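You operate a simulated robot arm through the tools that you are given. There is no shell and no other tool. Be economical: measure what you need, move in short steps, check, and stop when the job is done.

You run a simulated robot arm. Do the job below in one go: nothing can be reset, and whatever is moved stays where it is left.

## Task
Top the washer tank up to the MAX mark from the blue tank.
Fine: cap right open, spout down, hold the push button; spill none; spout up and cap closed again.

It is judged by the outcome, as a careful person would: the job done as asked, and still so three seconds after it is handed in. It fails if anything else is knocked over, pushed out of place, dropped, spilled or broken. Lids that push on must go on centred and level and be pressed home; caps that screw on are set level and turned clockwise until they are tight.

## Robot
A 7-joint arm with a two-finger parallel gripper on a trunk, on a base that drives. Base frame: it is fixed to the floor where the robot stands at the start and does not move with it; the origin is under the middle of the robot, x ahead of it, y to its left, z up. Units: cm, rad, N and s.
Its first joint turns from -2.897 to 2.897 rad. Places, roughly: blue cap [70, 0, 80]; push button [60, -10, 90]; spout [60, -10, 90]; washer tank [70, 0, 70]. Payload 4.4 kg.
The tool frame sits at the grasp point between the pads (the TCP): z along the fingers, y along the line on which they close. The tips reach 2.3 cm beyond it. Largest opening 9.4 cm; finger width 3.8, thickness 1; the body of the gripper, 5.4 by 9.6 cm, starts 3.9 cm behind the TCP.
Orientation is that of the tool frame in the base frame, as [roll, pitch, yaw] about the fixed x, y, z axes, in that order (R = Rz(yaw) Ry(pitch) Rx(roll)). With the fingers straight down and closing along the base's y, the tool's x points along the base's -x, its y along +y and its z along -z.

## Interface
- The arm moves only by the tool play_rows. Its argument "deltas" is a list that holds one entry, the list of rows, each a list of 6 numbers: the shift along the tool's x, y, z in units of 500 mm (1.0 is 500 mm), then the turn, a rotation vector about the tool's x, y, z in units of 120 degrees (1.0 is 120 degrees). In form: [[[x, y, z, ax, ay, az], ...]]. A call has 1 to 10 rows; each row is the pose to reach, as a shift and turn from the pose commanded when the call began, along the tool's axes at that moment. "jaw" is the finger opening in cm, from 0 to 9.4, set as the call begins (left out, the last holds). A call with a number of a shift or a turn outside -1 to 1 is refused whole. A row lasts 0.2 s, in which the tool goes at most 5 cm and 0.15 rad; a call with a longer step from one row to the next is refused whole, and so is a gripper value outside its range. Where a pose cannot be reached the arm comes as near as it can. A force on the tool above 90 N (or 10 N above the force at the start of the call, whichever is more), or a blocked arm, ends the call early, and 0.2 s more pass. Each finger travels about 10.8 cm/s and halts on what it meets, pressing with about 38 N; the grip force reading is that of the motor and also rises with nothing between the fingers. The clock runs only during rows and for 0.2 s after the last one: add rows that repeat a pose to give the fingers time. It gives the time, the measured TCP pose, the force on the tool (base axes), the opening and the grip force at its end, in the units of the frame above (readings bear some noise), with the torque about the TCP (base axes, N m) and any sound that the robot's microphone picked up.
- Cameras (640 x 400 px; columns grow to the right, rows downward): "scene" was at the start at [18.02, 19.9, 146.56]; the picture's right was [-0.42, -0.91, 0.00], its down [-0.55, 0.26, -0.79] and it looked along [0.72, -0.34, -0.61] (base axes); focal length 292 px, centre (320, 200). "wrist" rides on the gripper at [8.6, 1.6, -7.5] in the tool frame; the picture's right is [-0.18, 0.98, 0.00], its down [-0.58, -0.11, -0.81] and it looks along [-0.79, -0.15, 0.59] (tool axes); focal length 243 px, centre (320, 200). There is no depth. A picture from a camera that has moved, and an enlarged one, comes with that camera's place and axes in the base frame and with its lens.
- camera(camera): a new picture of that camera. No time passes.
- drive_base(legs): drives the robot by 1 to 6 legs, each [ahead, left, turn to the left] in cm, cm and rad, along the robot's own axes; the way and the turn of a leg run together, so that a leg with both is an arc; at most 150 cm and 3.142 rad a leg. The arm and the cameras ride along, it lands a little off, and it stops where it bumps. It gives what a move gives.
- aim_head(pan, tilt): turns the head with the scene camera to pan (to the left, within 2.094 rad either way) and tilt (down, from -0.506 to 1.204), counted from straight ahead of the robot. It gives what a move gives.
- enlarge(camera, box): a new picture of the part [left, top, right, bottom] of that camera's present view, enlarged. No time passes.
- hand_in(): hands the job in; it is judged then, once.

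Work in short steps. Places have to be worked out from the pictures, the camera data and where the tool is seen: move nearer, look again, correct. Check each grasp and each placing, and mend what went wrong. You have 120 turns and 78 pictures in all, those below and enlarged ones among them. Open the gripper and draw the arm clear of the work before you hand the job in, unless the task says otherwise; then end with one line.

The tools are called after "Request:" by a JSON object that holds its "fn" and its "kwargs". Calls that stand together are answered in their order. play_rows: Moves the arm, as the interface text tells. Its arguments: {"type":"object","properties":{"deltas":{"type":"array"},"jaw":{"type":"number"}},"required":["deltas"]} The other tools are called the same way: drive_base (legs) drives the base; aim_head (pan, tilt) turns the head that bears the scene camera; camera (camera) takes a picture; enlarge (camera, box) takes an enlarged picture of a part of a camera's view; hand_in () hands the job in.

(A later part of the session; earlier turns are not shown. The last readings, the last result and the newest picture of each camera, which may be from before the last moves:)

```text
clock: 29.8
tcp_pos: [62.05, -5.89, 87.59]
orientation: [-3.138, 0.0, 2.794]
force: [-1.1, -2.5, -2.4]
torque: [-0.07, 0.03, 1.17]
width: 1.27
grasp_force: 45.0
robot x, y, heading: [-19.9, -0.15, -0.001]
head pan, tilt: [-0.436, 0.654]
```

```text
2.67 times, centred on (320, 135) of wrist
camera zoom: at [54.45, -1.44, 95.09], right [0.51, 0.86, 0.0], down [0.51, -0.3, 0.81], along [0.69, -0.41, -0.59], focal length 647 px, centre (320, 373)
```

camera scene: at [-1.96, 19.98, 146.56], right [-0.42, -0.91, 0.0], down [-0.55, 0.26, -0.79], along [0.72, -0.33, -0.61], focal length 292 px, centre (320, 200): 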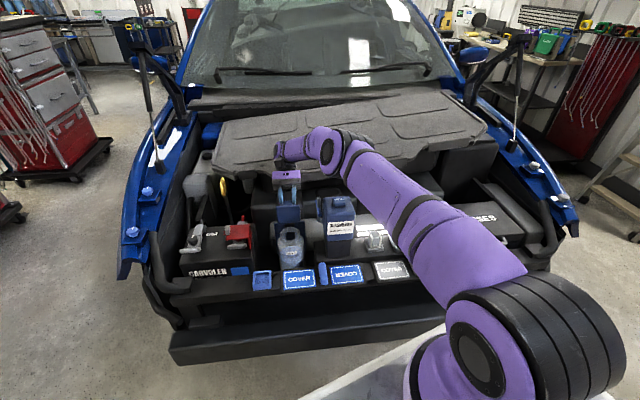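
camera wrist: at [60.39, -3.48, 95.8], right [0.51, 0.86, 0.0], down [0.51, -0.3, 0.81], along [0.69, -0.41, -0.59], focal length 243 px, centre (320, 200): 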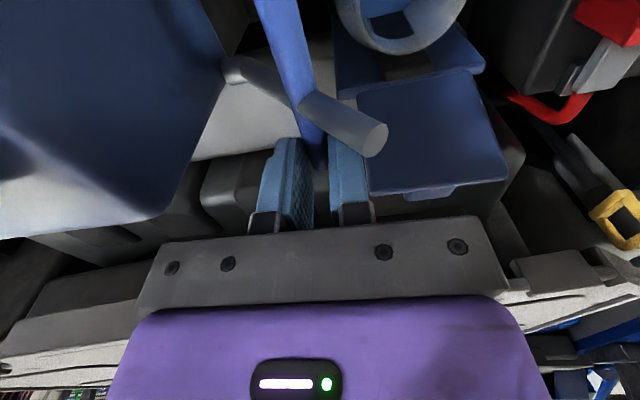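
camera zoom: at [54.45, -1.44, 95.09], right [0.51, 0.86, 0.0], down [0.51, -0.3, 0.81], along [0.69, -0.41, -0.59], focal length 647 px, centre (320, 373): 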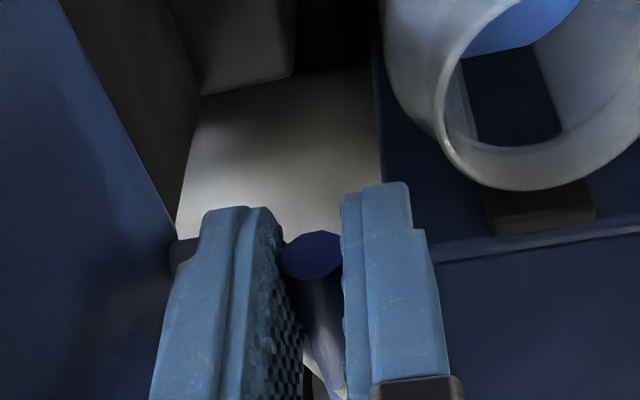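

The bar is gripped (1.27 cm). I swing on to about 80° with pivot n≈12.3, z≈82.1, R≈5.6.

Request:
{"fn": "play_rows", "kwargs": {"deltas": [[[0, 0.02, 0.0186, 0, 0, 0], [0, 0.0312, 0.0346, 0, 0, 0], [0, 0.0394, 0.0522, 0, 0, 0], [0, 0.0444, 0.0712, 0, 0, 0]]]}}

Request:
{"fn": "enlarge", "kwargs": {"camera": "scene", "box": [250, 170, 378, 250]}}

```text
clock: 30.8
tcp_pos: [62.7, -4.0, 84.0]
orientation: [-3.137, 0.001, 2.792]
force: [-12.5, -16.4, 0.0]
torque: [-0.22, 0.7, 0.97]
width: 1.27
grasp_force: 44.7
robot x, y, heading: [-20.06, 0.02, -0.0]
head pan, tilt: [-0.436, 0.654]
```

```text
5.00 times, centred on (314, 210) of scene
camera zoom: at [-2.02, 19.86, 146.57], right [-0.42, -0.91, 0.0], down [-0.55, 0.26, -0.79], along [0.72, -0.33, -0.61], focal length 1459 px, centre (350, 150)
```

zoom: 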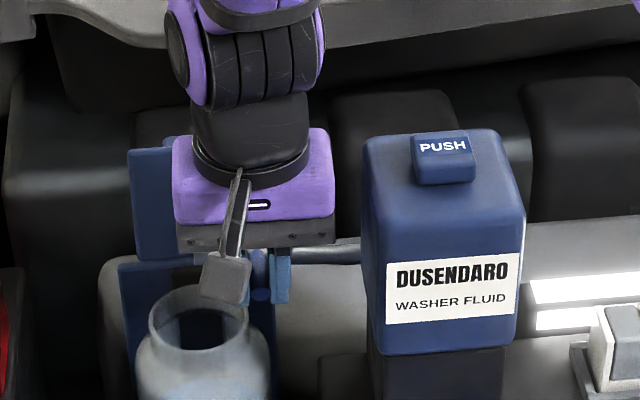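

The pipe is nearly horizontal now. I continue down slowly, with a slightly smaller radius, watching for the stop.

Request:
{"fn": "play_rows", "kwargs": {"deltas": [[[0, -0.004, 0.01, 0, 0, 0], [0, -0.004, 0.0194, 0, 0, 0], [0, -0.006, 0.0388, 0, 0, 0]]]}}

Request:
{"fn": "enlarge", "kwargs": {"camera": "wrist", "box": [200, 60, 440, 210]}}

```text
clock: 31.6
tcp_pos: [62.87, -3.94, 82.43]
orientation: [3.141, 0.007, 2.794]
force: [1.2, -5.6, 41.7]
torque: [-0.08, 0.06, 1.11]
width: 1.29
grasp_force: 45.0
robot x, y, heading: [-19.86, 0.15, 0.001]
head pan, tilt: [-0.436, 0.654]
```

```text
2.67 times, centred on (320, 135) of wrist
camera zoom: at [55.17, 0.51, 89.87], right [0.51, 0.86, 0.0], down [0.5, -0.3, 0.81], along [0.7, -0.41, -0.58], focal length 647 px, centre (320, 373)
```

zoom: 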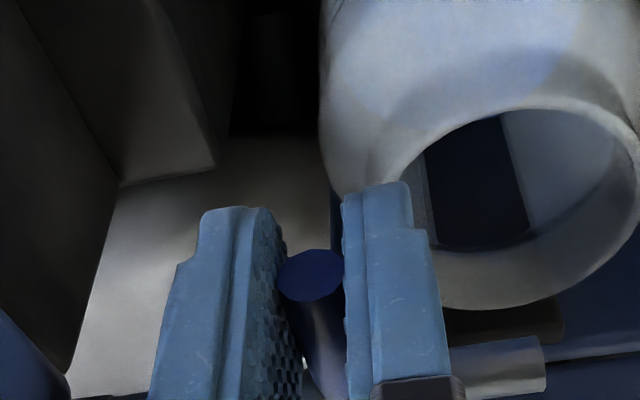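

An upward force of 42 N suggests the spout's stop. I release and rise to look.

Request:
{"fn": "play_rows", "kwargs": {"deltas": [[[0, 0, -0.004, 0, 0, 0], [0, 0, -0.004, 0, 0, 0], [0, 0, -0.06, 0, 0, 0], [0, 0, -0.15, 0, 0, 0], [0, 0, -0.24, 0, 0, 0], [0.06, 0, -0.3, 0, 0, 0]]], "jaw": 3.2}}

Request:
{"fn": "enlarge", "kwargs": {"camera": "scene", "box": [250, 170, 378, 250]}}

Request:
{"fn": "camera", "kwargs": {"camera": "wrist"}}

```text
clock: 33.0
tcp_pos: [60.19, -3.12, 97.2]
orientation: [-3.137, 0.0, 2.793]
force: [0.7, 0.0, -1.7]
torque: [0.0, 0.02, 0.02]
width: 3.21
grasp_force: 0.1
robot x, y, heading: [-20.21, -0.07, 0.002]
head pan, tilt: [-0.436, 0.654]
```

```text
5.00 times, centred on (314, 210) of scene
camera zoom: at [-1.9, 19.9, 146.55], right [-0.42, -0.91, 0.0], down [-0.55, 0.26, -0.79], along [0.72, -0.33, -0.61], focal length 1459 px, centre (350, 150)
```

zoom: 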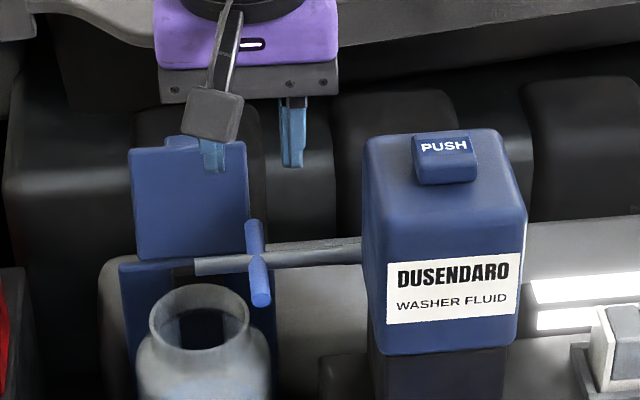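

```text
36 pictures are left
camera wrist: at [52.59, 1.51, 104.59], right [0.51, 0.86, 0.0], down [0.51, -0.3, 0.81], along [0.69, -0.41, -0.59], focal length 243 px, centre (320, 200)
```

wrist: 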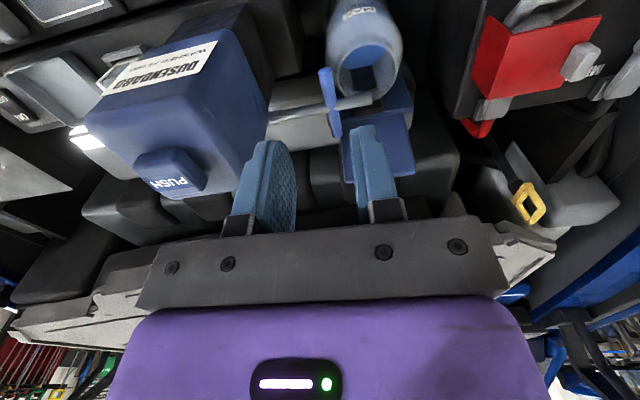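

The spout is ~97° from upright, its tip over the filler. I test whether this is its stop by pressing gently on the bar with closed fingers.

Request:
{"fn": "play_rows", "kwargs": {"deltas": [[[-0.056, 0.002, 0.06, 0, 0, 0], [-0.056, 0.002, 0.15, 0, 0, 0], [-0.056, 0.002, 0.22, 0, 0, 0]]], "jaw": 0}}

Request:
{"fn": "play_rows", "kwargs": {"deltas": [[[0, 0, 0.01, 0, 0, 0], [0, 0, 0.02, 0, 0, 0], [0, 0, 0.03, 0, 0, 0]]]}}

```text
clock: 33.8
tcp_pos: [62.44, -3.85, 86.13]
orientation: [-3.138, 0.004, 2.793]
force: [-0.5, -0.5, 0.3]
torque: [0.01, -0.03, 0.0]
width: 0.02
grasp_force: 38.2
robot x, y, heading: [-19.98, 0.26, 0.002]
head pan, tilt: [-0.436, 0.654]
```

```text
clock: 34.6
tcp_pos: [62.41, -3.95, 84.62]
orientation: [-3.137, -0.001, 2.794]
force: [-3.5, 1.1, 9.8]
torque: [0.03, 0.06, 0.01]
width: 0.0
grasp_force: 38.5
robot x, y, heading: [-20.14, 0.09, 0.005]
head pan, tilt: [-0.436, 0.654]
```

Contact at tip z≈82.3 with 10 N. I press a little more.

Request:
{"fn": "play_rows", "kwargs": {"deltas": [[[0, 0, 0.008, 0, 0, 0], [0, 0, 0.016, 0, 0, 0]]]}}

Request:
{"fn": "enlarge", "kwargs": {"camera": "scene", "box": [250, 170, 378, 250]}}

```text
clock: 35.2
tcp_pos: [62.6, -4.02, 84.64]
orientation: [3.141, 0.01, 2.793]
force: [-18.6, -1.9, 51.9]
torque: [-0.04, 0.33, -0.05]
width: 0.0
grasp_force: 38.0
robot x, y, heading: [-19.97, 0.23, 0.004]
head pan, tilt: [-0.436, 0.654]
stopped in row 2: the force on the tool passed its limit at 94 N (the readings are from after the stop); the commanded pose is now the measured one
```

```text
5.00 times, centred on (314, 210) of scene
camera zoom: at [-2.28, 19.92, 146.59], right [-0.42, -0.91, 0.0], down [-0.55, 0.26, -0.79], along [0.72, -0.33, -0.61], focal length 1459 px, centre (350, 150)
```

zoom: 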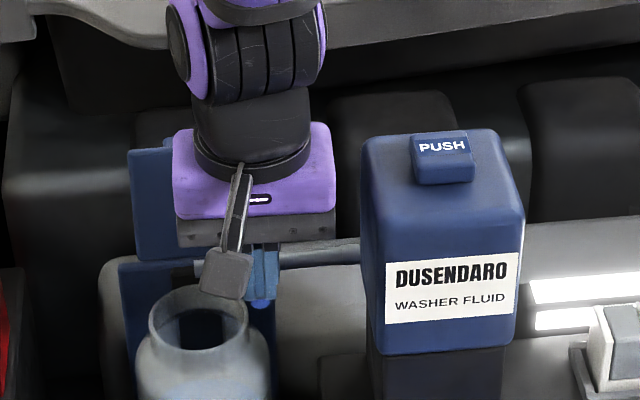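

The spout is at its hard stop: fully down. I rise and move above the push button ([58.3,-14.1,93.4]).

Request:
{"fn": "play_rows", "kwargs": {"deltas": [[[0, 0, -0.09, 0, 0, 0], [0, 0, -0.18, 0, 0, 0], [0, 0, -0.27, 0, 0, 0], [0, 0, -0.32, 0, 0, 0], [0.004, -0.08, -0.32, 0, 0, 0], [0.008, -0.16, -0.32, 0, 0, 0], [0.012, -0.219, -0.3, 0, -0.005, 0]]]}}

Request:
{"fn": "camera", "kwargs": {"camera": "scene"}}

Request:
{"fn": "camera", "kwargs": {"camera": "wrist"}}

```text
clock: 36.8
tcp_pos: [58.2, -13.96, 99.25]
orientation: [-3.14, 0.017, 2.795]
force: [0.8, 0.6, -0.1]
torque: [-0.04, 0.01, 0.03]
width: 0.01
grasp_force: 38.3
robot x, y, heading: [-19.96, 0.05, 0.0]
head pan, tilt: [-0.436, 0.654]
```

```text
34 pictures are left
camera scene: at [-2.01, 19.97, 146.55], right [-0.42, -0.91, 0.0], down [-0.55, 0.26, -0.79], along [0.72, -0.33, -0.61], focal length 292 px, centre (320, 200)
```

scene: 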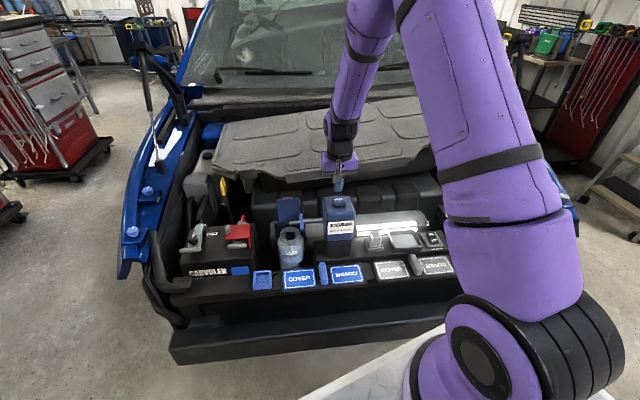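

```text
33 pictures are left
camera wrist: at [50.6, -9.38, 106.63], right [0.51, 0.86, 0.0], down [0.5, -0.29, 0.82], along [0.7, -0.41, -0.58], focal length 243 px, centre (320, 200)
```

wrist: 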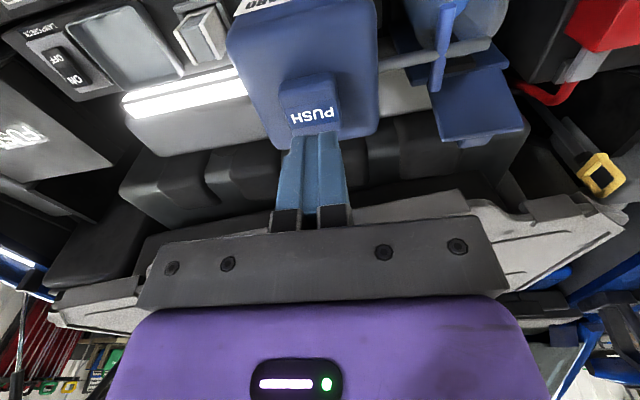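

The tip is over the button. I take a reference picture of the level and the spout tip before pressing.

Request:
{"fn": "enlarge", "kwargs": {"camera": "scene", "box": [264, 212, 328, 272]}}

Request:
{"fn": "play_rows", "kwargs": {"deltas": [[[0.006, -0.004, 0.03, 0, -0.008, 0], [0.008, -0.005, 0.056, 0, -0.008, 0]]]}}

```text
6.67 times, centred on (296, 242) of scene
camera zoom: at [-2.01, 19.97, 146.55], right [-0.42, -0.91, 0.0], down [-0.55, 0.26, -0.79], along [0.72, -0.33, -0.61], focal length 1946 px, centre (480, -80)
```

zoom: 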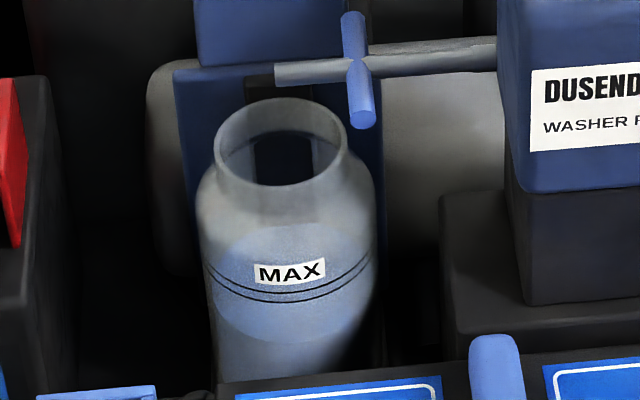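

```text
clock: 37.4
tcp_pos: [57.64, -14.13, 96.37]
orientation: [-3.139, 0.036, 2.792]
force: [0.3, 0.1, 1.1]
torque: [-0.02, -0.01, 0.0]
width: 0.0
grasp_force: 37.9
robot x, y, heading: [-20.24, 0.04, 0.003]
head pan, tilt: [-0.436, 0.654]
```

Fluid surface's front edge is at row ~343 against the MAX lines' front at ~292–300. I press down in small steps to find the button.

Request:
{"fn": "play_rows", "kwargs": {"deltas": [[[0, 0, 0.008, 0, 0, 0], [0, 0, 0.014, 0, 0, 0]]]}}

```text
clock: 38.0
tcp_pos: [57.92, -14.11, 95.75]
orientation: [-3.141, 0.034, 2.792]
force: [-0.4, -0.5, 0.5]
torque: [-0.02, -0.02, -0.02]
width: 0.0
grasp_force: 37.3
robot x, y, heading: [-19.92, -0.06, 0.003]
head pan, tilt: [-0.436, 0.654]
```

No contact yet; a bit further.

Request:
{"fn": "play_rows", "kwargs": {"deltas": [[[0, 0, 0.006, 0, 0, 0], [0, 0, 0.012, 0, 0, 0]]]}}

```text
clock: 38.6
tcp_pos: [57.92, -14.08, 95.1]
orientation: [-3.139, 0.033, 2.793]
force: [-1.7, -2.4, 2.5]
torque: [-0.02, 0.02, 0.0]
width: 0.0
grasp_force: 37.9
robot x, y, heading: [-20.18, -0.07, -0.002]
head pan, tilt: [-0.436, 0.654]
heard: click
```

A click was heard. I check the level and the flow.

Request:
{"fn": "enlarge", "kwargs": {"camera": "scene", "box": [264, 212, 328, 272]}}

```text
6.67 times, centred on (296, 242) of scene
camera zoom: at [-2.02, 19.91, 146.56], right [-0.42, -0.91, 0.0], down [-0.55, 0.26, -0.79], along [0.72, -0.33, -0.61], focal length 1946 px, centre (480, -80)
```

zoom: 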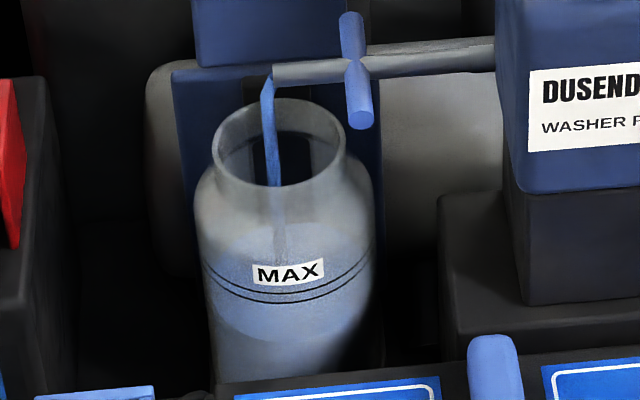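

Fluid flows into the filler. I hold with 1.5 mm more press for ~1 s and check the rise.

Request:
{"fn": "play_rows", "kwargs": {"deltas": [[[0, 0, 0.003, 0, 0, 0], [0, 0, 0.003, 0, 0, 0], [0, 0, 0.003, 0, 0, 0], [0, 0, 0.003, 0, 0, 0]]]}}

Request:
{"fn": "enlarge", "kwargs": {"camera": "scene", "box": [264, 212, 328, 272]}}

```text
clock: 39.6
tcp_pos: [57.91, -14.03, 95.04]
orientation: [-3.141, 0.036, 2.792]
force: [0.4, -1.2, 4.1]
torque: [0.0, 0.06, 0.02]
width: 0.02
grasp_force: 38.5
robot x, y, heading: [-20.16, 0.24, 0.004]
head pan, tilt: [-0.436, 0.654]
```

```text
6.67 times, centred on (296, 242) of scene
camera zoom: at [-2.01, 19.91, 146.56], right [-0.42, -0.91, 0.0], down [-0.55, 0.26, -0.79], along [0.72, -0.33, -0.61], focal length 1946 px, centre (480, -80)
```

zoom: 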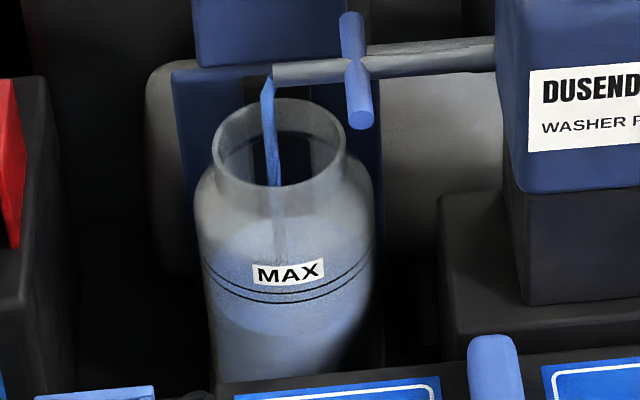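

The level rose slightly (front edge ~335), about 6 px/s. I hold for 2 s more, twice.

Request:
{"fn": "play_rows", "kwargs": {"deltas": [[[0, 0, 0, 0, 0, 0], [0, 0, 0, 0, 0, 0], [0, 0, 0, 0, 0, 0], [0, 0, 0, 0, 0, 0], [0, 0, 0, 0, 0, 0], [0, 0, 0, 0, 0, 0], [0, 0, 0, 0, 0, 0], [0, 0, 0, 0, 0, 0], [0, 0, 0, 0, 0, 0], [0, 0, 0, 0, 0, 0]]]}}

Request:
{"fn": "enlarge", "kwargs": {"camera": "scene", "box": [264, 212, 328, 272]}}

```text
clock: 41.8
tcp_pos: [57.95, -14.01, 95.01]
orientation: [-3.139, 0.033, 2.793]
force: [0.9, 0.8, 3.7]
torque: [0.01, 0.02, 0.01]
width: 0.0
grasp_force: 37.6
robot x, y, heading: [-20.1, -0.03, 0.003]
head pan, tilt: [-0.436, 0.654]
```

```text
6.67 times, centred on (296, 242) of scene
camera zoom: at [-2.01, 19.92, 146.56], right [-0.42, -0.91, 0.0], down [-0.55, 0.26, -0.79], along [0.72, -0.33, -0.61], focal length 1946 px, centre (480, -80)
```

zoom: 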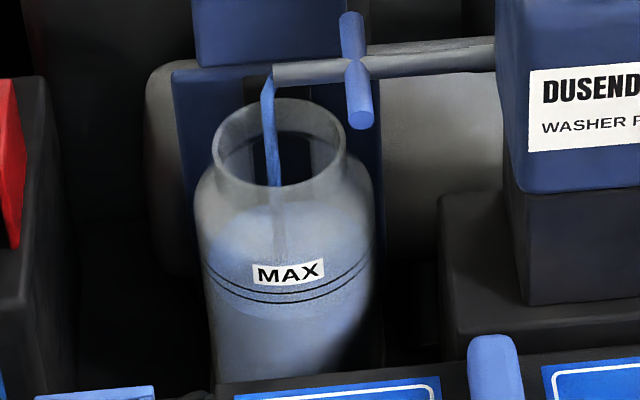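

Front edge at ~316 now; target ~296. Hold another 1.2 s and look closer.

Request:
{"fn": "play_rows", "kwargs": {"deltas": [[[0, 0, 0, 0, 0, 0], [0, 0, 0, 0, 0, 0], [0, 0, 0, 0, 0, 0], [0, 0, 0, 0, 0, 0], [0, 0, 0, 0, 0, 0]]]}}

Request:
{"fn": "enlarge", "kwargs": {"camera": "scene", "box": [280, 235, 312, 267]}}

```text
clock: 43.0
tcp_pos: [57.85, -14.06, 94.99]
orientation: [-3.139, 0.034, 2.793]
force: [1.0, 0.9, 3.7]
torque: [0.03, 0.0, 0.01]
width: 0.0
grasp_force: 37.6
robot x, y, heading: [-20.39, 0.09, 0.001]
head pan, tilt: [-0.436, 0.654]
```

```text
12.50 times, centred on (296, 251) of scene
camera zoom: at [-2.01, 19.92, 146.56], right [-0.42, -0.91, 0.0], down [-0.55, 0.26, -0.79], along [0.72, -0.33, -0.61], focal length 3648 px, centre (620, -438)
```

zoom: 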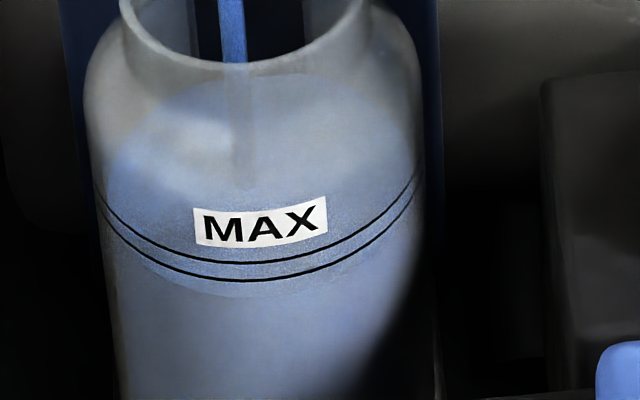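

Front edge is at 297 here, the lines at 279 and 262; the rate is ~12 px/s. Hold 1.2 s more.

Request:
{"fn": "play_rows", "kwargs": {"deltas": [[[0, 0, 0, 0, 0, 0], [0, 0, 0, 0, 0, 0], [0, 0, 0, 0, 0, 0], [0, 0, 0, 0, 0, 0], [0, 0, 0, 0, 0, 0]]]}}

Request:
{"fn": "enlarge", "kwargs": {"camera": "scene", "box": [280, 235, 312, 267]}}

```text
clock: 44.2
tcp_pos: [57.95, -14.03, 94.91]
orientation: [-3.139, 0.033, 2.791]
force: [0.3, -0.1, 1.8]
torque: [-0.01, 0.07, -0.01]
width: 0.01
grasp_force: 38.0
robot x, y, heading: [-20.08, 0.07, 0.003]
head pan, tilt: [-0.436, 0.654]
```

```text
12.50 times, centred on (296, 251) of scene
camera zoom: at [-2.01, 19.92, 146.56], right [-0.42, -0.91, 0.0], down [-0.55, 0.26, -0.79], along [0.72, -0.33, -0.61], focal length 3648 px, centre (620, -438)
```

zoom: 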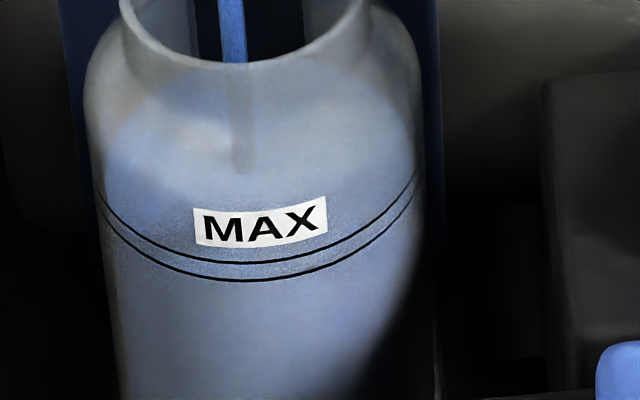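

The surface is now just about at the lower line (inner wall makes it read slightly low). I hold 0.8 s more, then lift off in the same call.

Request:
{"fn": "play_rows", "kwargs": {"deltas": [[[0, 0, 0, 0, 0, 0], [0, 0, 0, 0, 0, 0], [0, 0, 0, 0, 0, 0], [0, 0, 0, 0, 0, 0], [0, 0, -0.08, 0, 0, 0], [0, 0, -0.15, 0, 0, 0]]]}}

Request:
{"fn": "enlarge", "kwargs": {"camera": "scene", "box": [280, 235, 312, 267]}}

```text
clock: 45.6
tcp_pos: [57.78, -14.12, 102.56]
orientation: [-3.14, 0.033, 2.795]
force: [0.9, 0.3, -0.5]
torque: [0.03, 0.04, 0.01]
width: 0.0
grasp_force: 37.9
robot x, y, heading: [-19.85, -0.19, 0.003]
head pan, tilt: [-0.436, 0.654]
```

```text
12.50 times, centred on (296, 251) of scene
camera zoom: at [-1.95, 19.91, 146.55], right [-0.42, -0.91, 0.0], down [-0.55, 0.26, -0.79], along [0.72, -0.33, -0.61], focal length 3648 px, centre (620, -438)
```

zoom: 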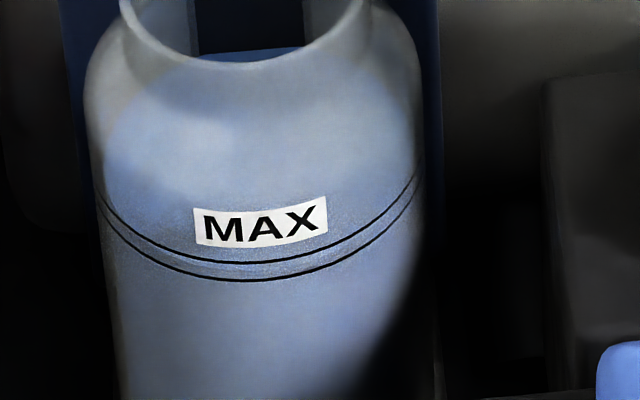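

Flow stopped. I zoom in on the band to confirm the level.

Request:
{"fn": "enlarge", "kwargs": {"camera": "scene", "box": [284, 250, 304, 262]}}

```text
16.00 times, centred on (294, 256) of scene
camera zoom: at [-1.95, 19.91, 146.55], right [-0.42, -0.91, 0.0], down [-0.55, 0.26, -0.79], along [0.72, -0.33, -0.61], focal length 4670 px, centre (736, -696)
```

zoom: 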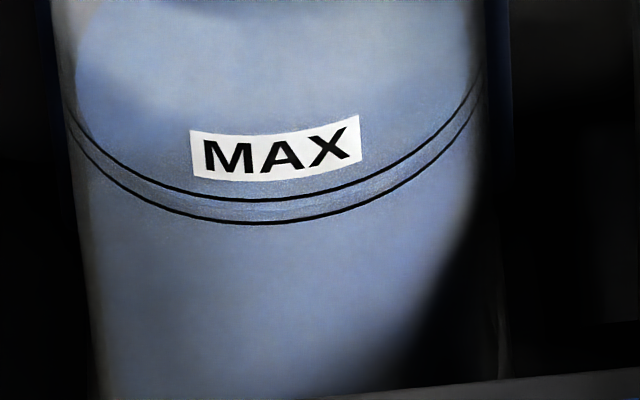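

The edge seems inside the band, perhaps in its lower part. To be sure I take a flatter view with the wrist camera from in front of the tank.

Request:
{"fn": "play_rows", "kwargs": {"deltas": [[[0.04, 0.065, 0, 0, -0.06, 0], [0.09, 0.13, 0, 0, -0.12, 0], [0.14, 0.195, 0, 0, -0.18, 0], [0.19, 0.26, 0, 0, -0.24, 0], [0.24, 0.325, 0, 0, -0.3, 0], [0.28, 0.39, 0, 0, -0.36, 0]]]}}

Request:
{"fn": "play_rows", "kwargs": {"deltas": [[[0.06, 0, 0.06, 0, 0, 0], [0.12, 0, 0.12, 0, 0, 0], [0.18, 0, 0.18, 0, 0, 0], [0.24, 0, 0.24, 0, 0, 0], [0.3, 0, 0.3, 0, 0, 0]]]}}

Request:
{"fn": "camera", "kwargs": {"camera": "wrist"}}

```text
clock: 47.0
tcp_pos: [51.34, 8.7, 101.92]
orientation: [-3.141, 0.79, 2.79]
force: [0.3, -1.0, 0.5]
torque: [0.02, 0.04, 0.06]
width: 0.0
grasp_force: 38.1
robot x, y, heading: [-19.73, 0.08, -0.001]
head pan, tilt: [-0.436, 0.654]
```

```text
clock: 48.2
tcp_pos: [51.11, 8.89, 80.84]
orientation: [-3.141, 0.788, 2.795]
force: [-0.1, 0.1, 0.1]
torque: [0.02, 0.0, 0.01]
width: 0.0
grasp_force: 38.0
robot x, y, heading: [-20.16, -0.02, 0.001]
head pan, tilt: [-0.436, 0.654]
```

```text
24 pictures are left
camera wrist: at [40.93, 14.31, 79.96], right [0.46, 0.88, 0.13], down [-0.19, -0.05, 0.98], along [0.87, -0.47, 0.14], focal length 243 px, centre (320, 200)
```

wrist: 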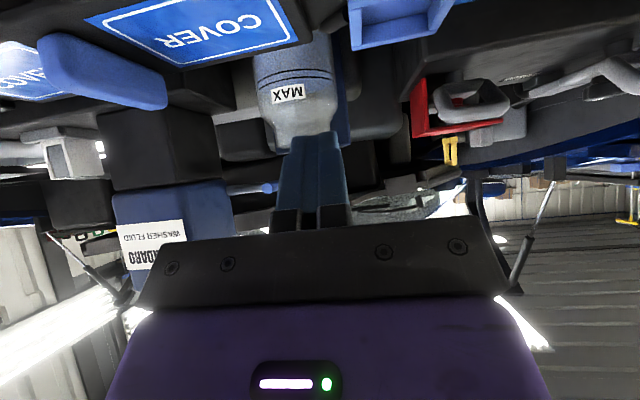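

Request:
{"fn": "enlarge", "kwargs": {"camera": "wrist", "box": [250, 55, 346, 115]}}

```text
6.67 times, centred on (298, 85) of wrist
camera zoom: at [40.93, 14.31, 79.96], right [0.46, 0.88, 0.13], down [-0.19, -0.05, 0.98], along [0.87, -0.47, 0.14], focal length 1618 px, centre (467, 967)
```

zoom: 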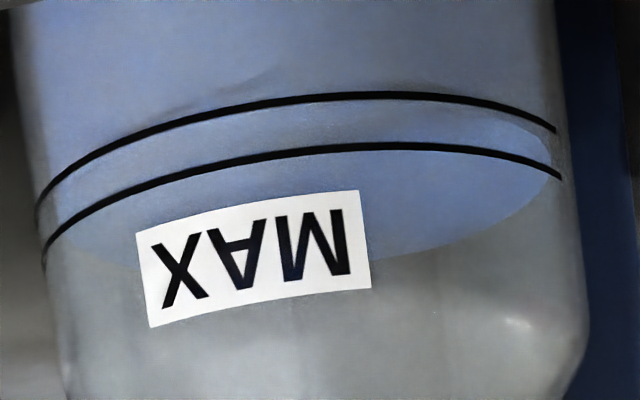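

The flatter view shows the surface right between the two MAX lines: level is good. Now I go back above the bar's near half to raise the spout.

Request:
{"fn": "play_rows", "kwargs": {"deltas": [[[-0.06, 0, -0.06, 0, 0, 0], [-0.12, 0, -0.12, 0, 0, 0], [-0.18, 0, -0.18, 0, 0, 0], [-0.24, 0, -0.24, 0, 0, 0], [-0.3, 0, -0.3, 0, 0, 0]]], "jaw": 3.2}}

Request:
{"fn": "play_rows", "kwargs": {"deltas": [[[-0.024, -0.027, 0.047, 0, 0.0625, 0], [-0.047, -0.053, 0.095, 0, 0.125, 0], [-0.071, -0.08, 0.142, 0, 0.1875, 0], [-0.095, -0.107, 0.189, 0, 0.25, 0], [-0.118, -0.133, 0.237, 0, 0.3125, 0], [-0.142, -0.16, 0.284, 0, 0.375, 0]]]}}

```text
clock: 49.4
tcp_pos: [51.35, 9.03, 102.1]
orientation: [-3.138, 0.788, 2.795]
force: [0.2, -0.3, -0.5]
torque: [-0.01, -0.04, 0.0]
width: 3.21
grasp_force: 0.2
robot x, y, heading: [-20.06, 0.37, -0.001]
head pan, tilt: [-0.436, 0.654]
```

```text
clock: 50.8
tcp_pos: [62.61, -3.59, 96.97]
orientation: [-3.14, 0.001, 2.795]
force: [-0.6, 0.9, 0.5]
torque: [-0.06, -0.03, -0.06]
width: 3.22
grasp_force: 0.1
robot x, y, heading: [-20.29, -0.28, -0.002]
head pan, tilt: [-0.436, 0.654]
```

In place above; I descend most of the way and verify the bar lies between the fingers.

Request:
{"fn": "play_rows", "kwargs": {"deltas": [[[0, -0.006, 0.07, 0, 0, 0], [0, -0.006, 0.14, 0, 0, 0], [0, -0.006, 0.2, 0, 0, 0]]]}}

Request:
{"fn": "enlarge", "kwargs": {"camera": "wrist", "box": [200, 60, 440, 210]}}

```text
clock: 51.6
tcp_pos: [62.61, -4.05, 87.14]
orientation: [-3.139, 0.003, 2.794]
force: [0.3, 0.9, -0.1]
torque: [-0.03, -0.02, 0.04]
width: 3.22
grasp_force: 0.1
robot x, y, heading: [-19.92, 0.02, -0.0]
head pan, tilt: [-0.436, 0.654]
```

```text
2.67 times, centred on (320, 135) of wrist
camera zoom: at [55.04, 0.45, 94.59], right [0.51, 0.86, 0.0], down [0.51, -0.3, 0.81], along [0.7, -0.41, -0.59], focal length 647 px, centre (320, 373)
```

zoom: 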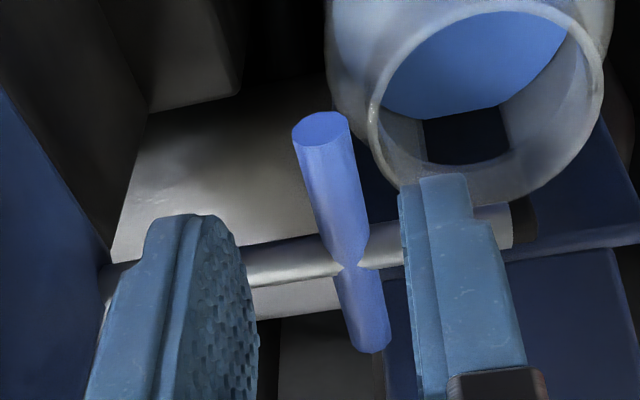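

Bar is between the fingers. I descend 4.1 cm and close.

Request:
{"fn": "play_rows", "kwargs": {"deltas": [[[0, 0, 0.04, 0, 0, 0], [0, 0, 0.082, 0, 0, 0]]]}}

Request:
{"fn": "play_rows", "kwargs": {"deltas": [[[0, 0, 0, 0, 0, 0], [0, 0, 0, 0, 0, 0], [0, 0, 0, 0, 0, 0]]], "jaw": 0}}

```text
clock: 52.2
tcp_pos: [62.59, -3.97, 82.94]
orientation: [-3.141, 0.004, 2.794]
force: [0.0, 0.0, 0.8]
torque: [0.01, 0.03, 0.02]
width: 3.21
grasp_force: 0.1
robot x, y, heading: [-20.1, 0.13, 0.003]
head pan, tilt: [-0.436, 0.654]
```

```text
clock: 53.0
tcp_pos: [62.48, -3.81, 82.92]
orientation: [-3.139, 0.002, 2.792]
force: [-0.3, -5.2, -1.4]
torque: [-0.09, -0.09, 0.98]
width: 1.29
grasp_force: 45.0
robot x, y, heading: [-19.98, -0.17, 0.007]
head pan, tilt: [-0.436, 0.654]
```

Gripped. I lift the spout along its arc to ~40° from upright.

Request:
{"fn": "play_rows", "kwargs": {"deltas": [[[0, 0, -0.0136, 0, 0, 0], [0, -0.002, -0.033, 0, 0, 0], [0, -0.007, -0.052, 0, 0, 0], [0, -0.0152, -0.0696, 0, 0, 0], [0, -0.0264, -0.0856, 0, 0, 0], [0, -0.0392, -0.0994, 0, 0, 0]]]}}

Request:
{"fn": "enlarge", "kwargs": {"camera": "scene", "box": [250, 170, 378, 250]}}

```text
clock: 54.4
tcp_pos: [61.98, -5.78, 87.89]
orientation: [-3.14, 0.004, 2.792]
force: [3.3, -15.6, -20.4]
torque: [-0.2, -0.12, 0.88]
width: 1.26
grasp_force: 45.2
robot x, y, heading: [-19.91, -0.19, 0.004]
head pan, tilt: [-0.436, 0.654]
```

```text
5.00 times, centred on (314, 210) of scene
camera zoom: at [-1.9, 19.85, 146.56], right [-0.42, -0.91, 0.0], down [-0.55, 0.26, -0.79], along [0.72, -0.33, -0.61], focal length 1459 px, centre (350, 150)
```

zoom: 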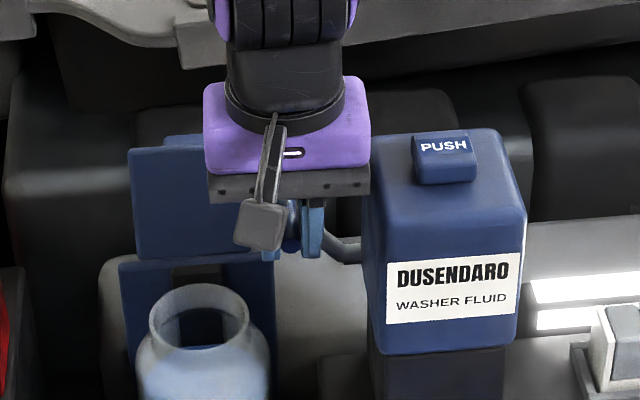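

The spout is lifted to ~40°. I release, rise, and move to the far half of the bar.

Request:
{"fn": "play_rows", "kwargs": {"deltas": [[[0, 0, 0, 0, 0, 0], [0, 0, 0, 0, 0, 0], [0, 0, -0.07, 0, 0, 0], [0, 0, -0.15, 0, 0, 0], [-0.08, 0, -0.15, 0, 0, 0], [-0.131, 0.002, -0.15, 0, 0, 0]]], "jaw": 3.2}}

Request:
{"fn": "enlarge", "kwargs": {"camera": "wrist", "box": [200, 20, 440, 170]}}

```text
clock: 55.8
tcp_pos: [67.96, -7.74, 95.5]
orientation: [-3.14, 0.002, 2.793]
force: [-0.3, -0.5, 0.2]
torque: [-0.04, 0.01, -0.02]
width: 3.21
grasp_force: 0.2
robot x, y, heading: [-19.94, 0.14, -0.001]
head pan, tilt: [-0.436, 0.654]
```

```text
2.67 times, centred on (320, 95) of wrist
camera zoom: at [60.42, -3.26, 102.93], right [0.51, 0.86, 0.0], down [0.51, -0.3, 0.81], along [0.7, -0.41, -0.59], focal length 647 px, centre (320, 480)
```

zoom: 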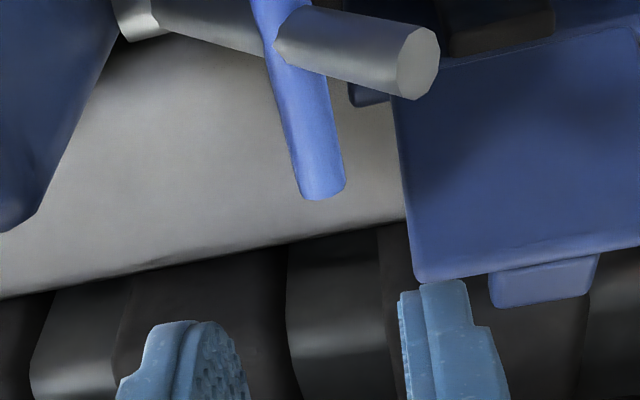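

The right finger would pass close by the open lid, so I narrow the jaw to 2.4 cm, shift 3 mm away from it, and descend.

Request:
{"fn": "play_rows", "kwargs": {"deltas": [[[0.002, -0.006, 0.04, 0, 0, 0], [0.002, -0.006, 0.1, 0, 0, 0]]], "jaw": 2.4}}

Request:
{"fn": "enlarge", "kwargs": {"camera": "wrist", "box": [200, 20, 440, 170]}}

```text
clock: 56.4
tcp_pos: [67.76, -8.02, 90.63]
orientation: [-3.139, 0.003, 2.794]
force: [0.1, 0.0, 1.1]
torque: [0.02, 0.0, 0.02]
width: 2.41
grasp_force: 0.0
robot x, y, heading: [-20.01, -0.0, 0.001]
head pan, tilt: [-0.436, 0.654]
```

```text
2.67 times, centred on (320, 95) of wrist
camera zoom: at [60.21, -3.61, 97.99], right [0.51, 0.86, 0.0], down [0.51, -0.3, 0.81], along [0.7, -0.41, -0.59], focal length 647 px, centre (320, 480)
```

zoom: 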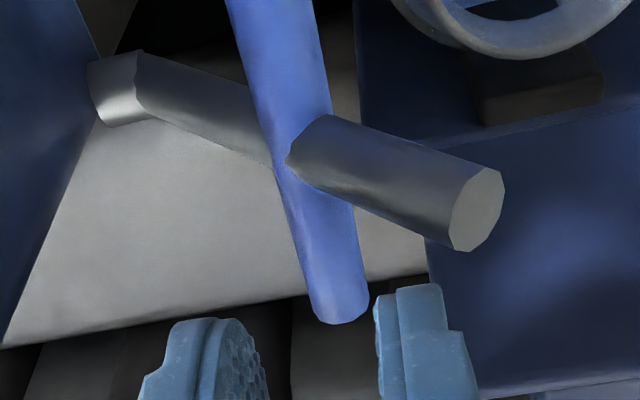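

The bar fits between the pads with a little offset. I descend 2.4 cm more and close.

Request:
{"fn": "play_rows", "kwargs": {"deltas": [[[0, 0.002, 0.025, 0, 0, 0], [0, 0.002, 0.05, 0, 0, 0]]]}}

Request:
{"fn": "play_rows", "kwargs": {"deltas": [[[0, 0, 0, 0, 0, 0], [0, 0, 0, 0, 0, 0], [0, 0, 0, 0, 0, 0]]], "jaw": 0}}

```text
clock: 57.0
tcp_pos: [67.83, -8.07, 87.81]
orientation: [-3.139, 0.003, 2.793]
force: [0.1, 0.7, -0.1]
torque: [-0.01, -0.01, -0.01]
width: 2.41
grasp_force: 0.0
robot x, y, heading: [-19.72, 0.11, 0.002]
head pan, tilt: [-0.436, 0.654]
```

```text
clock: 57.8
tcp_pos: [67.87, -8.22, 87.76]
orientation: [-3.141, 0.003, 2.795]
force: [4.1, 2.7, 2.7]
torque: [0.02, -0.23, 1.15]
width: 1.26
grasp_force: 45.1
robot x, y, heading: [-19.93, -0.11, 0.005]
head pan, tilt: [-0.436, 0.654]
```

Gripped. I swing the spout to upright.

Request:
{"fn": "play_rows", "kwargs": {"deltas": [[[0, -0.0216, -0.0134, 0, 0, 0], [0, -0.0458, -0.0214, 0, 0, 0], [0, -0.066, -0.0238, 0, 0, 0]]]}}

```text
clock: 58.6
tcp_pos: [66.73, -11.26, 89.15]
orientation: [-3.141, 0.005, 2.794]
force: [14.9, -0.8, -0.9]
torque: [-0.01, -0.73, 1.13]
width: 1.26
grasp_force: 45.2
robot x, y, heading: [-20.03, 0.32, 0.0]
head pan, tilt: [-0.436, 0.654]
```

It's at n≈12.24, same as at the start. I press a bit further to feel the upright stop.

Request:
{"fn": "play_rows", "kwargs": {"deltas": [[[0, -0.005, 0, 0, 0, 0], [0, -0.008, 0, 0, 0, 0]]]}}

```text
clock: 59.2
tcp_pos: [66.7, -11.37, 89.18]
orientation: [-3.14, 0.005, 2.796]
force: [25.2, 10.4, 7.5]
torque: [0.35, -0.06, 1.1]
width: 1.29
grasp_force: 45.1
robot x, y, heading: [-19.79, -0.24, 0.005]
head pan, tilt: [-0.436, 0.654]
```

The resisting force shows the upright stop. I release, rise and check.

Request:
{"fn": "play_rows", "kwargs": {"deltas": [[[0, 0.004, 0, 0, 0, 0], [0, 0.004, 0, 0, 0, 0], [0, 0.004, -0.07, 0, 0, 0], [0, 0.004, -0.16, 0, 0, 0], [0, 0.004, -0.24, 0, 0, 0]]], "jaw": 3}}

Request:
{"fn": "enlarge", "kwargs": {"camera": "scene", "box": [250, 170, 378, 250]}}

```text
clock: 60.4
tcp_pos: [66.63, -11.45, 101.17]
orientation: [-3.14, 0.0, 2.793]
force: [0.1, -0.2, -1.1]
torque: [-0.01, 0.05, 0.03]
width: 2.98
grasp_force: 0.0
robot x, y, heading: [-19.85, 0.18, 0.002]
head pan, tilt: [-0.436, 0.654]
```

```text
5.00 times, centred on (314, 210) of scene
camera zoom: at [-1.95, 19.91, 146.55], right [-0.42, -0.91, 0.0], down [-0.55, 0.26, -0.79], along [0.72, -0.33, -0.61], focal length 1459 px, centre (350, 150)
```

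zoom: 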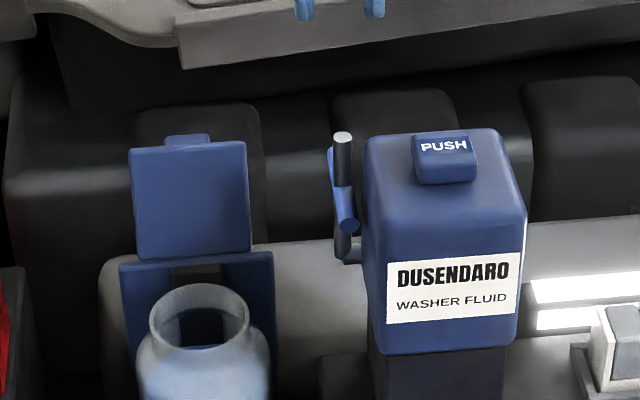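

The spout is upright and stays. Now to close the lid: I go above and behind it with closed fingers, to push it forward from behind.

Request:
{"fn": "play_rows", "kwargs": {"deltas": [[[-0.05, 0.065, 0, 0, 0, 0], [-0.1, 0.13, 0, 0, 0, 0], [-0.14, 0.196, 0, 0, 0, 0], [-0.14, 0.196, 0.08, 0, 0, 0], [-0.14, 0.196, 0.16, 0, 0, 0]]], "jaw": 0}}

Request:
{"fn": "camera", "kwargs": {"camera": "wrist"}}

Request:
{"fn": "enlarge", "kwargs": {"camera": "scene", "box": [250, 160, 346, 220]}}

```text
clock: 61.6
tcp_pos: [76.46, -4.49, 93.03]
orientation: [-3.14, 0.002, 2.792]
force: [-1.0, 1.0, 0.9]
torque: [-0.03, -0.01, -0.04]
width: 0.0
grasp_force: 37.9
robot x, y, heading: [-20.2, -0.15, -0.002]
head pan, tilt: [-0.436, 0.654]
```

```text
17 pictures are left
camera wrist: at [68.83, -0.04, 100.52], right [0.51, 0.86, 0.0], down [0.51, -0.3, 0.81], along [0.7, -0.41, -0.59], focal length 243 px, centre (320, 200)
```

wrist: 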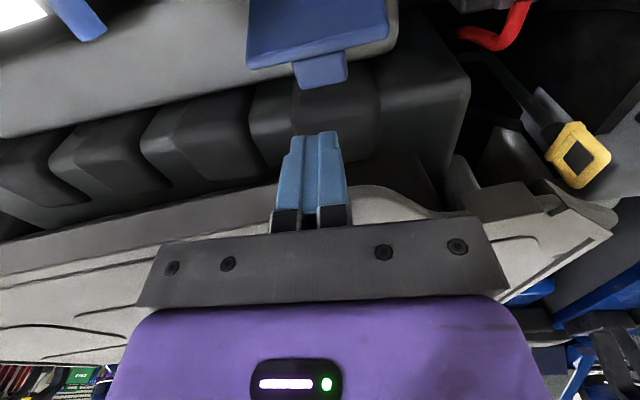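

```text
6.67 times, centred on (298, 190) of scene
camera zoom: at [-2.06, 19.92, 146.57], right [-0.42, -0.91, 0.0], down [-0.55, 0.26, -0.79], along [0.72, -0.33, -0.61], focal length 1946 px, centre (467, 267)
```

zoom: 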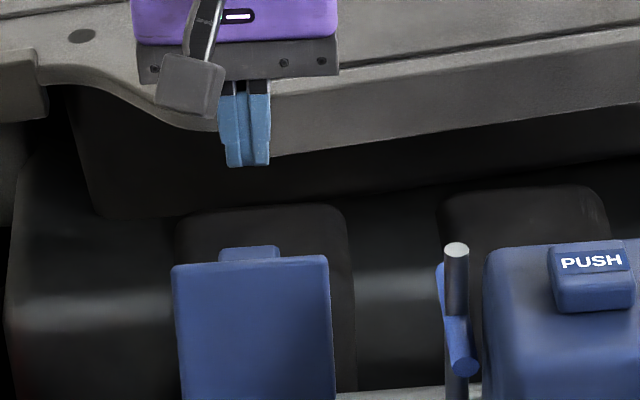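

Triangulation gives the tab's end at f≈71.3, z≈86.6. I move 1.3 cm further back, then descend behind it.

Request:
{"fn": "play_rows", "kwargs": {"deltas": [[[-0.026, 0.008, 0, 0, 0, 0], [-0.026, 0.008, 0.05, 0, 0, 0], [-0.026, 0.008, 0.11, 0, 0, 0]]]}}

Request:
{"fn": "enlarge", "kwargs": {"camera": "wrist", "box": [200, 20, 440, 170]}}

```text
clock: 62.4
tcp_pos: [78.01, -4.63, 87.83]
orientation: [3.141, 0.01, 2.791]
force: [-3.4, -1.3, 31.5]
torque: [0.12, 0.63, 0.0]
width: 0.0
grasp_force: 37.9
robot x, y, heading: [-20.39, -0.09, 0.002]
head pan, tilt: [-0.436, 0.654]
```

```text
2.67 times, centred on (320, 95) of wrist
camera zoom: at [70.39, -0.09, 95.3], right [0.51, 0.86, 0.0], down [0.5, -0.3, 0.81], along [0.7, -0.41, -0.59], focal length 647 px, centre (320, 480)
```

zoom: 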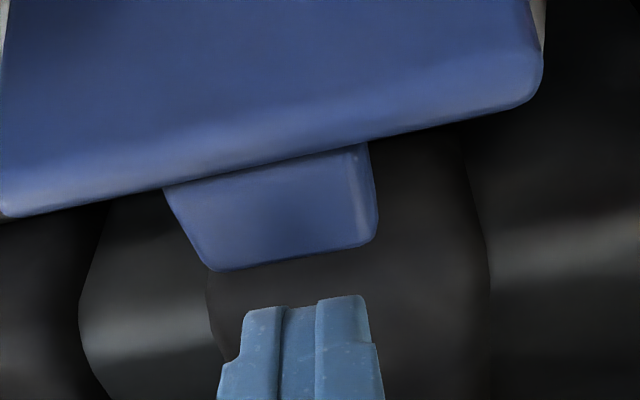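

The tips touched the manifold behind (31 N). I rise 4 mm and push toward the robot against the tab.

Request:
{"fn": "play_rows", "kwargs": {"deltas": [[[0, 0, -0.01, 0, 0, 0], [0.04, 0, -0.01, 0, 0, 0]]]}}

Request:
{"fn": "play_rows", "kwargs": {"deltas": [[[0.02, 0, 0, 0, 0, 0], [0.04, 0, 0, 0, 0, 0], [0.06, 0, 0, 0, 0, 0]]]}}

Request:
{"fn": "enlarge", "kwargs": {"camera": "scene", "box": [250, 170, 346, 230]}}

```text
clock: 63.0
tcp_pos: [76.36, -4.06, 88.71]
orientation: [3.139, 0.017, 2.791]
force: [21.1, -7.8, 56.8]
torque: [0.17, 0.52, 0.62]
width: 0.0
grasp_force: 37.5
robot x, y, heading: [-20.19, 0.18, 0.001]
head pan, tilt: [-0.436, 0.654]
```

```text
clock: 63.7
tcp_pos: [74.59, -3.58, 89.21]
orientation: [3.138, 0.019, 2.791]
force: [1.3, -4.1, 17.3]
torque: [-0.02, 0.26, 0.11]
width: 0.02
grasp_force: 37.9
robot x, y, heading: [-20.07, -0.16, 0.004]
head pan, tilt: [-0.436, 0.654]
stopped in row 3: the force on the tool passed its limit at 93 N (the readings are from after the stop); the commanded pose is now the measured one
```

```text
6.67 times, centred on (298, 200) of scene
camera zoom: at [-2.09, 19.89, 146.57], right [-0.42, -0.91, 0.0], down [-0.55, 0.26, -0.79], along [0.72, -0.33, -0.61], focal length 1946 px, centre (467, 200)
```

zoom: 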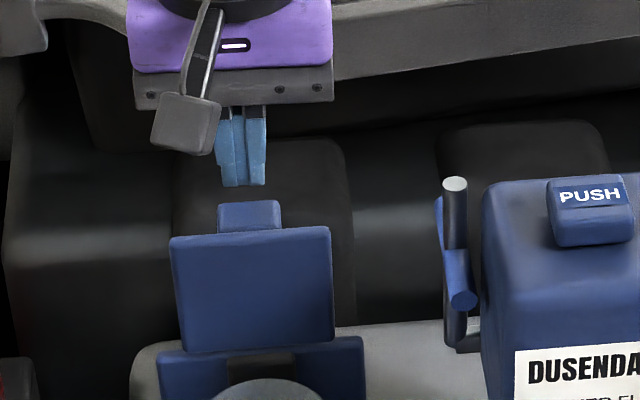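

The lid has already turned more upright but the tip rode up over the tab. I retreat up and back, then look.

Request:
{"fn": "play_rows", "kwargs": {"deltas": [[[0, 0, -0.05, 0, 0, 0], [-0.07, 0, -0.05, 0, 0, 0]]]}}

Request:
{"fn": "enlarge", "kwargs": {"camera": "wrist", "box": [200, 0, 440, 150]}}

Request:
{"fn": "enlarge", "kwargs": {"camera": "scene", "box": [250, 170, 346, 230]}}

```text
clock: 64.3
tcp_pos: [77.85, -4.53, 91.49]
orientation: [3.141, 0.018, 2.793]
force: [-0.1, 0.4, 0.0]
torque: [0.01, -0.01, -0.02]
width: 0.04
grasp_force: 38.4
robot x, y, heading: [-19.99, 0.22, 0.003]
head pan, tilt: [-0.436, 0.654]
```

```text
2.67 times, centred on (320, 75) of wrist
camera zoom: at [70.17, -0.04, 98.92], right [0.51, 0.86, 0.01], down [0.5, -0.3, 0.81], along [0.7, -0.41, -0.58], focal length 647 px, centre (320, 533)
```

zoom: 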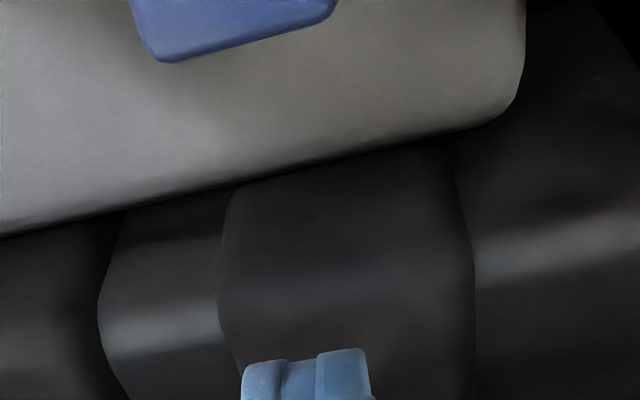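

```text
6.67 times, centred on (298, 200) of scene
camera zoom: at [-2.02, 19.92, 146.56], right [-0.42, -0.91, 0.0], down [-0.55, 0.26, -0.79], along [0.72, -0.33, -0.61], focal length 1946 px, centre (467, 200)
```

zoom: 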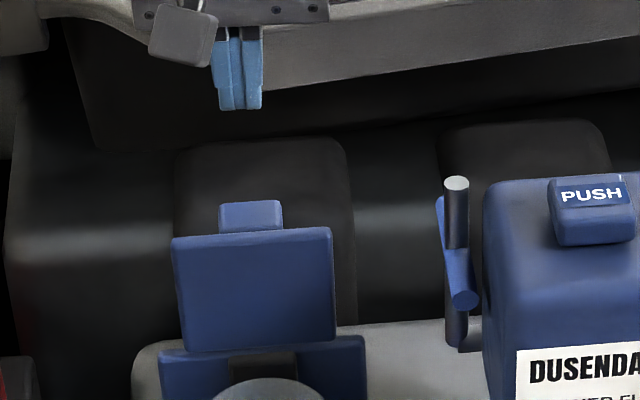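

The lid holds at ~100°; the tab end is now at f≈69.3, z≈87. I descend right behind it at f≈72 and push it over past vertical.

Request:
{"fn": "play_rows", "kwargs": {"deltas": [[[0.05, 0.006, 0.02, 0, 0, 0], [0.052, 0.008, 0.066, 0, 0, 0]]]}}

Request:
{"fn": "play_rows", "kwargs": {"deltas": [[[0.02, 0, 0, 0, 0, 0], [0.04, 0, 0, 0, 0, 0], [0.06, 0, 0, 0, 0, 0], [0.08, 0, 0, 0, 0, 0]]]}}

Request:
{"fn": "enlarge", "kwargs": {"camera": "scene", "box": [250, 170, 346, 230]}}

```text
clock: 64.9
tcp_pos: [75.82, -3.34, 88.16]
orientation: [3.137, 0.016, 2.793]
force: [-0.9, 0.8, -0.3]
torque: [-0.01, -0.03, 0.01]
width: 0.0
grasp_force: 38.0
robot x, y, heading: [-20.38, -0.05, -0.003]
head pan, tilt: [-0.436, 0.654]
```

```text
clock: 65.9
tcp_pos: [72.05, -2.06, 88.14]
orientation: [3.139, 0.012, 2.79]
force: [0.4, -0.7, -0.1]
torque: [-0.01, -0.01, -0.01]
width: 0.0
grasp_force: 37.7
robot x, y, heading: [-20.09, 0.07, 0.0]
head pan, tilt: [-0.436, 0.654]
```

```text
6.67 times, centred on (298, 200) of scene
camera zoom: at [-1.98, 19.89, 146.56], right [-0.42, -0.91, 0.0], down [-0.55, 0.26, -0.79], along [0.72, -0.33, -0.61], focal length 1946 px, centre (467, 200)
```

zoom: 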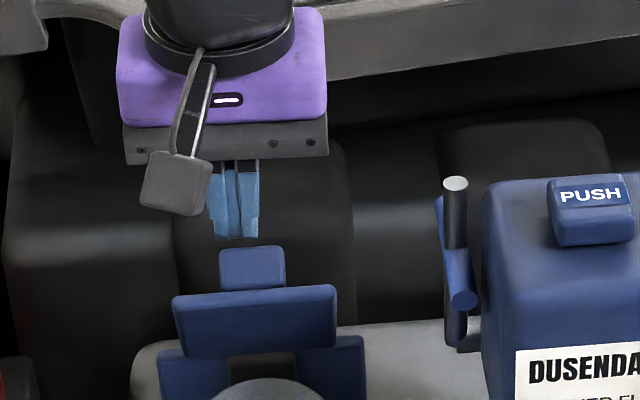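

The lid is turning forward past vertical with low force. I continue pushing it forward.

Request:
{"fn": "play_rows", "kwargs": {"deltas": [[[0.025, 0.002, 0, 0, 0, 0], [0.05, 0.004, 0, 0, 0, 0], [0.075, 0.006, 0, 0, 0, 0], [0.1, 0.008, 0, 0, 0, 0]]]}}

Request:
{"fn": "enlarge", "kwargs": {"camera": "scene", "box": [250, 180, 346, 240]}}

```text
clock: 66.9
tcp_pos: [67.38, 0.1, 88.13]
orientation: [3.139, 0.018, 2.791]
force: [0.1, -0.3, -0.5]
torque: [-0.01, -0.01, 0.03]
width: 0.0
grasp_force: 37.5
robot x, y, heading: [-19.96, -0.23, -0.004]
head pan, tilt: [-0.436, 0.654]
```

```text
6.67 times, centred on (298, 210) of scene
camera zoom: at [-1.98, 19.89, 146.56], right [-0.42, -0.91, 0.0], down [-0.55, 0.26, -0.79], along [0.72, -0.33, -0.61], focal length 1946 px, centre (467, 133)
```

zoom: 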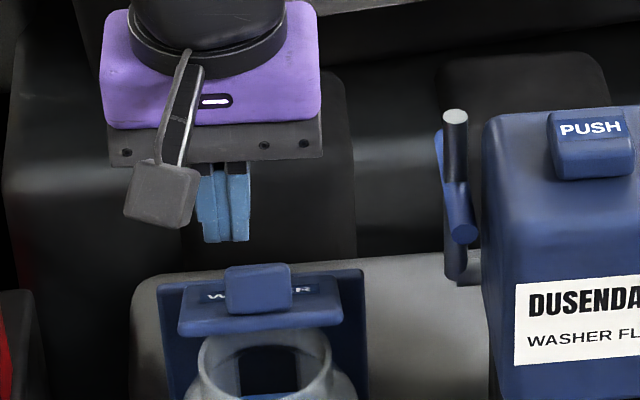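

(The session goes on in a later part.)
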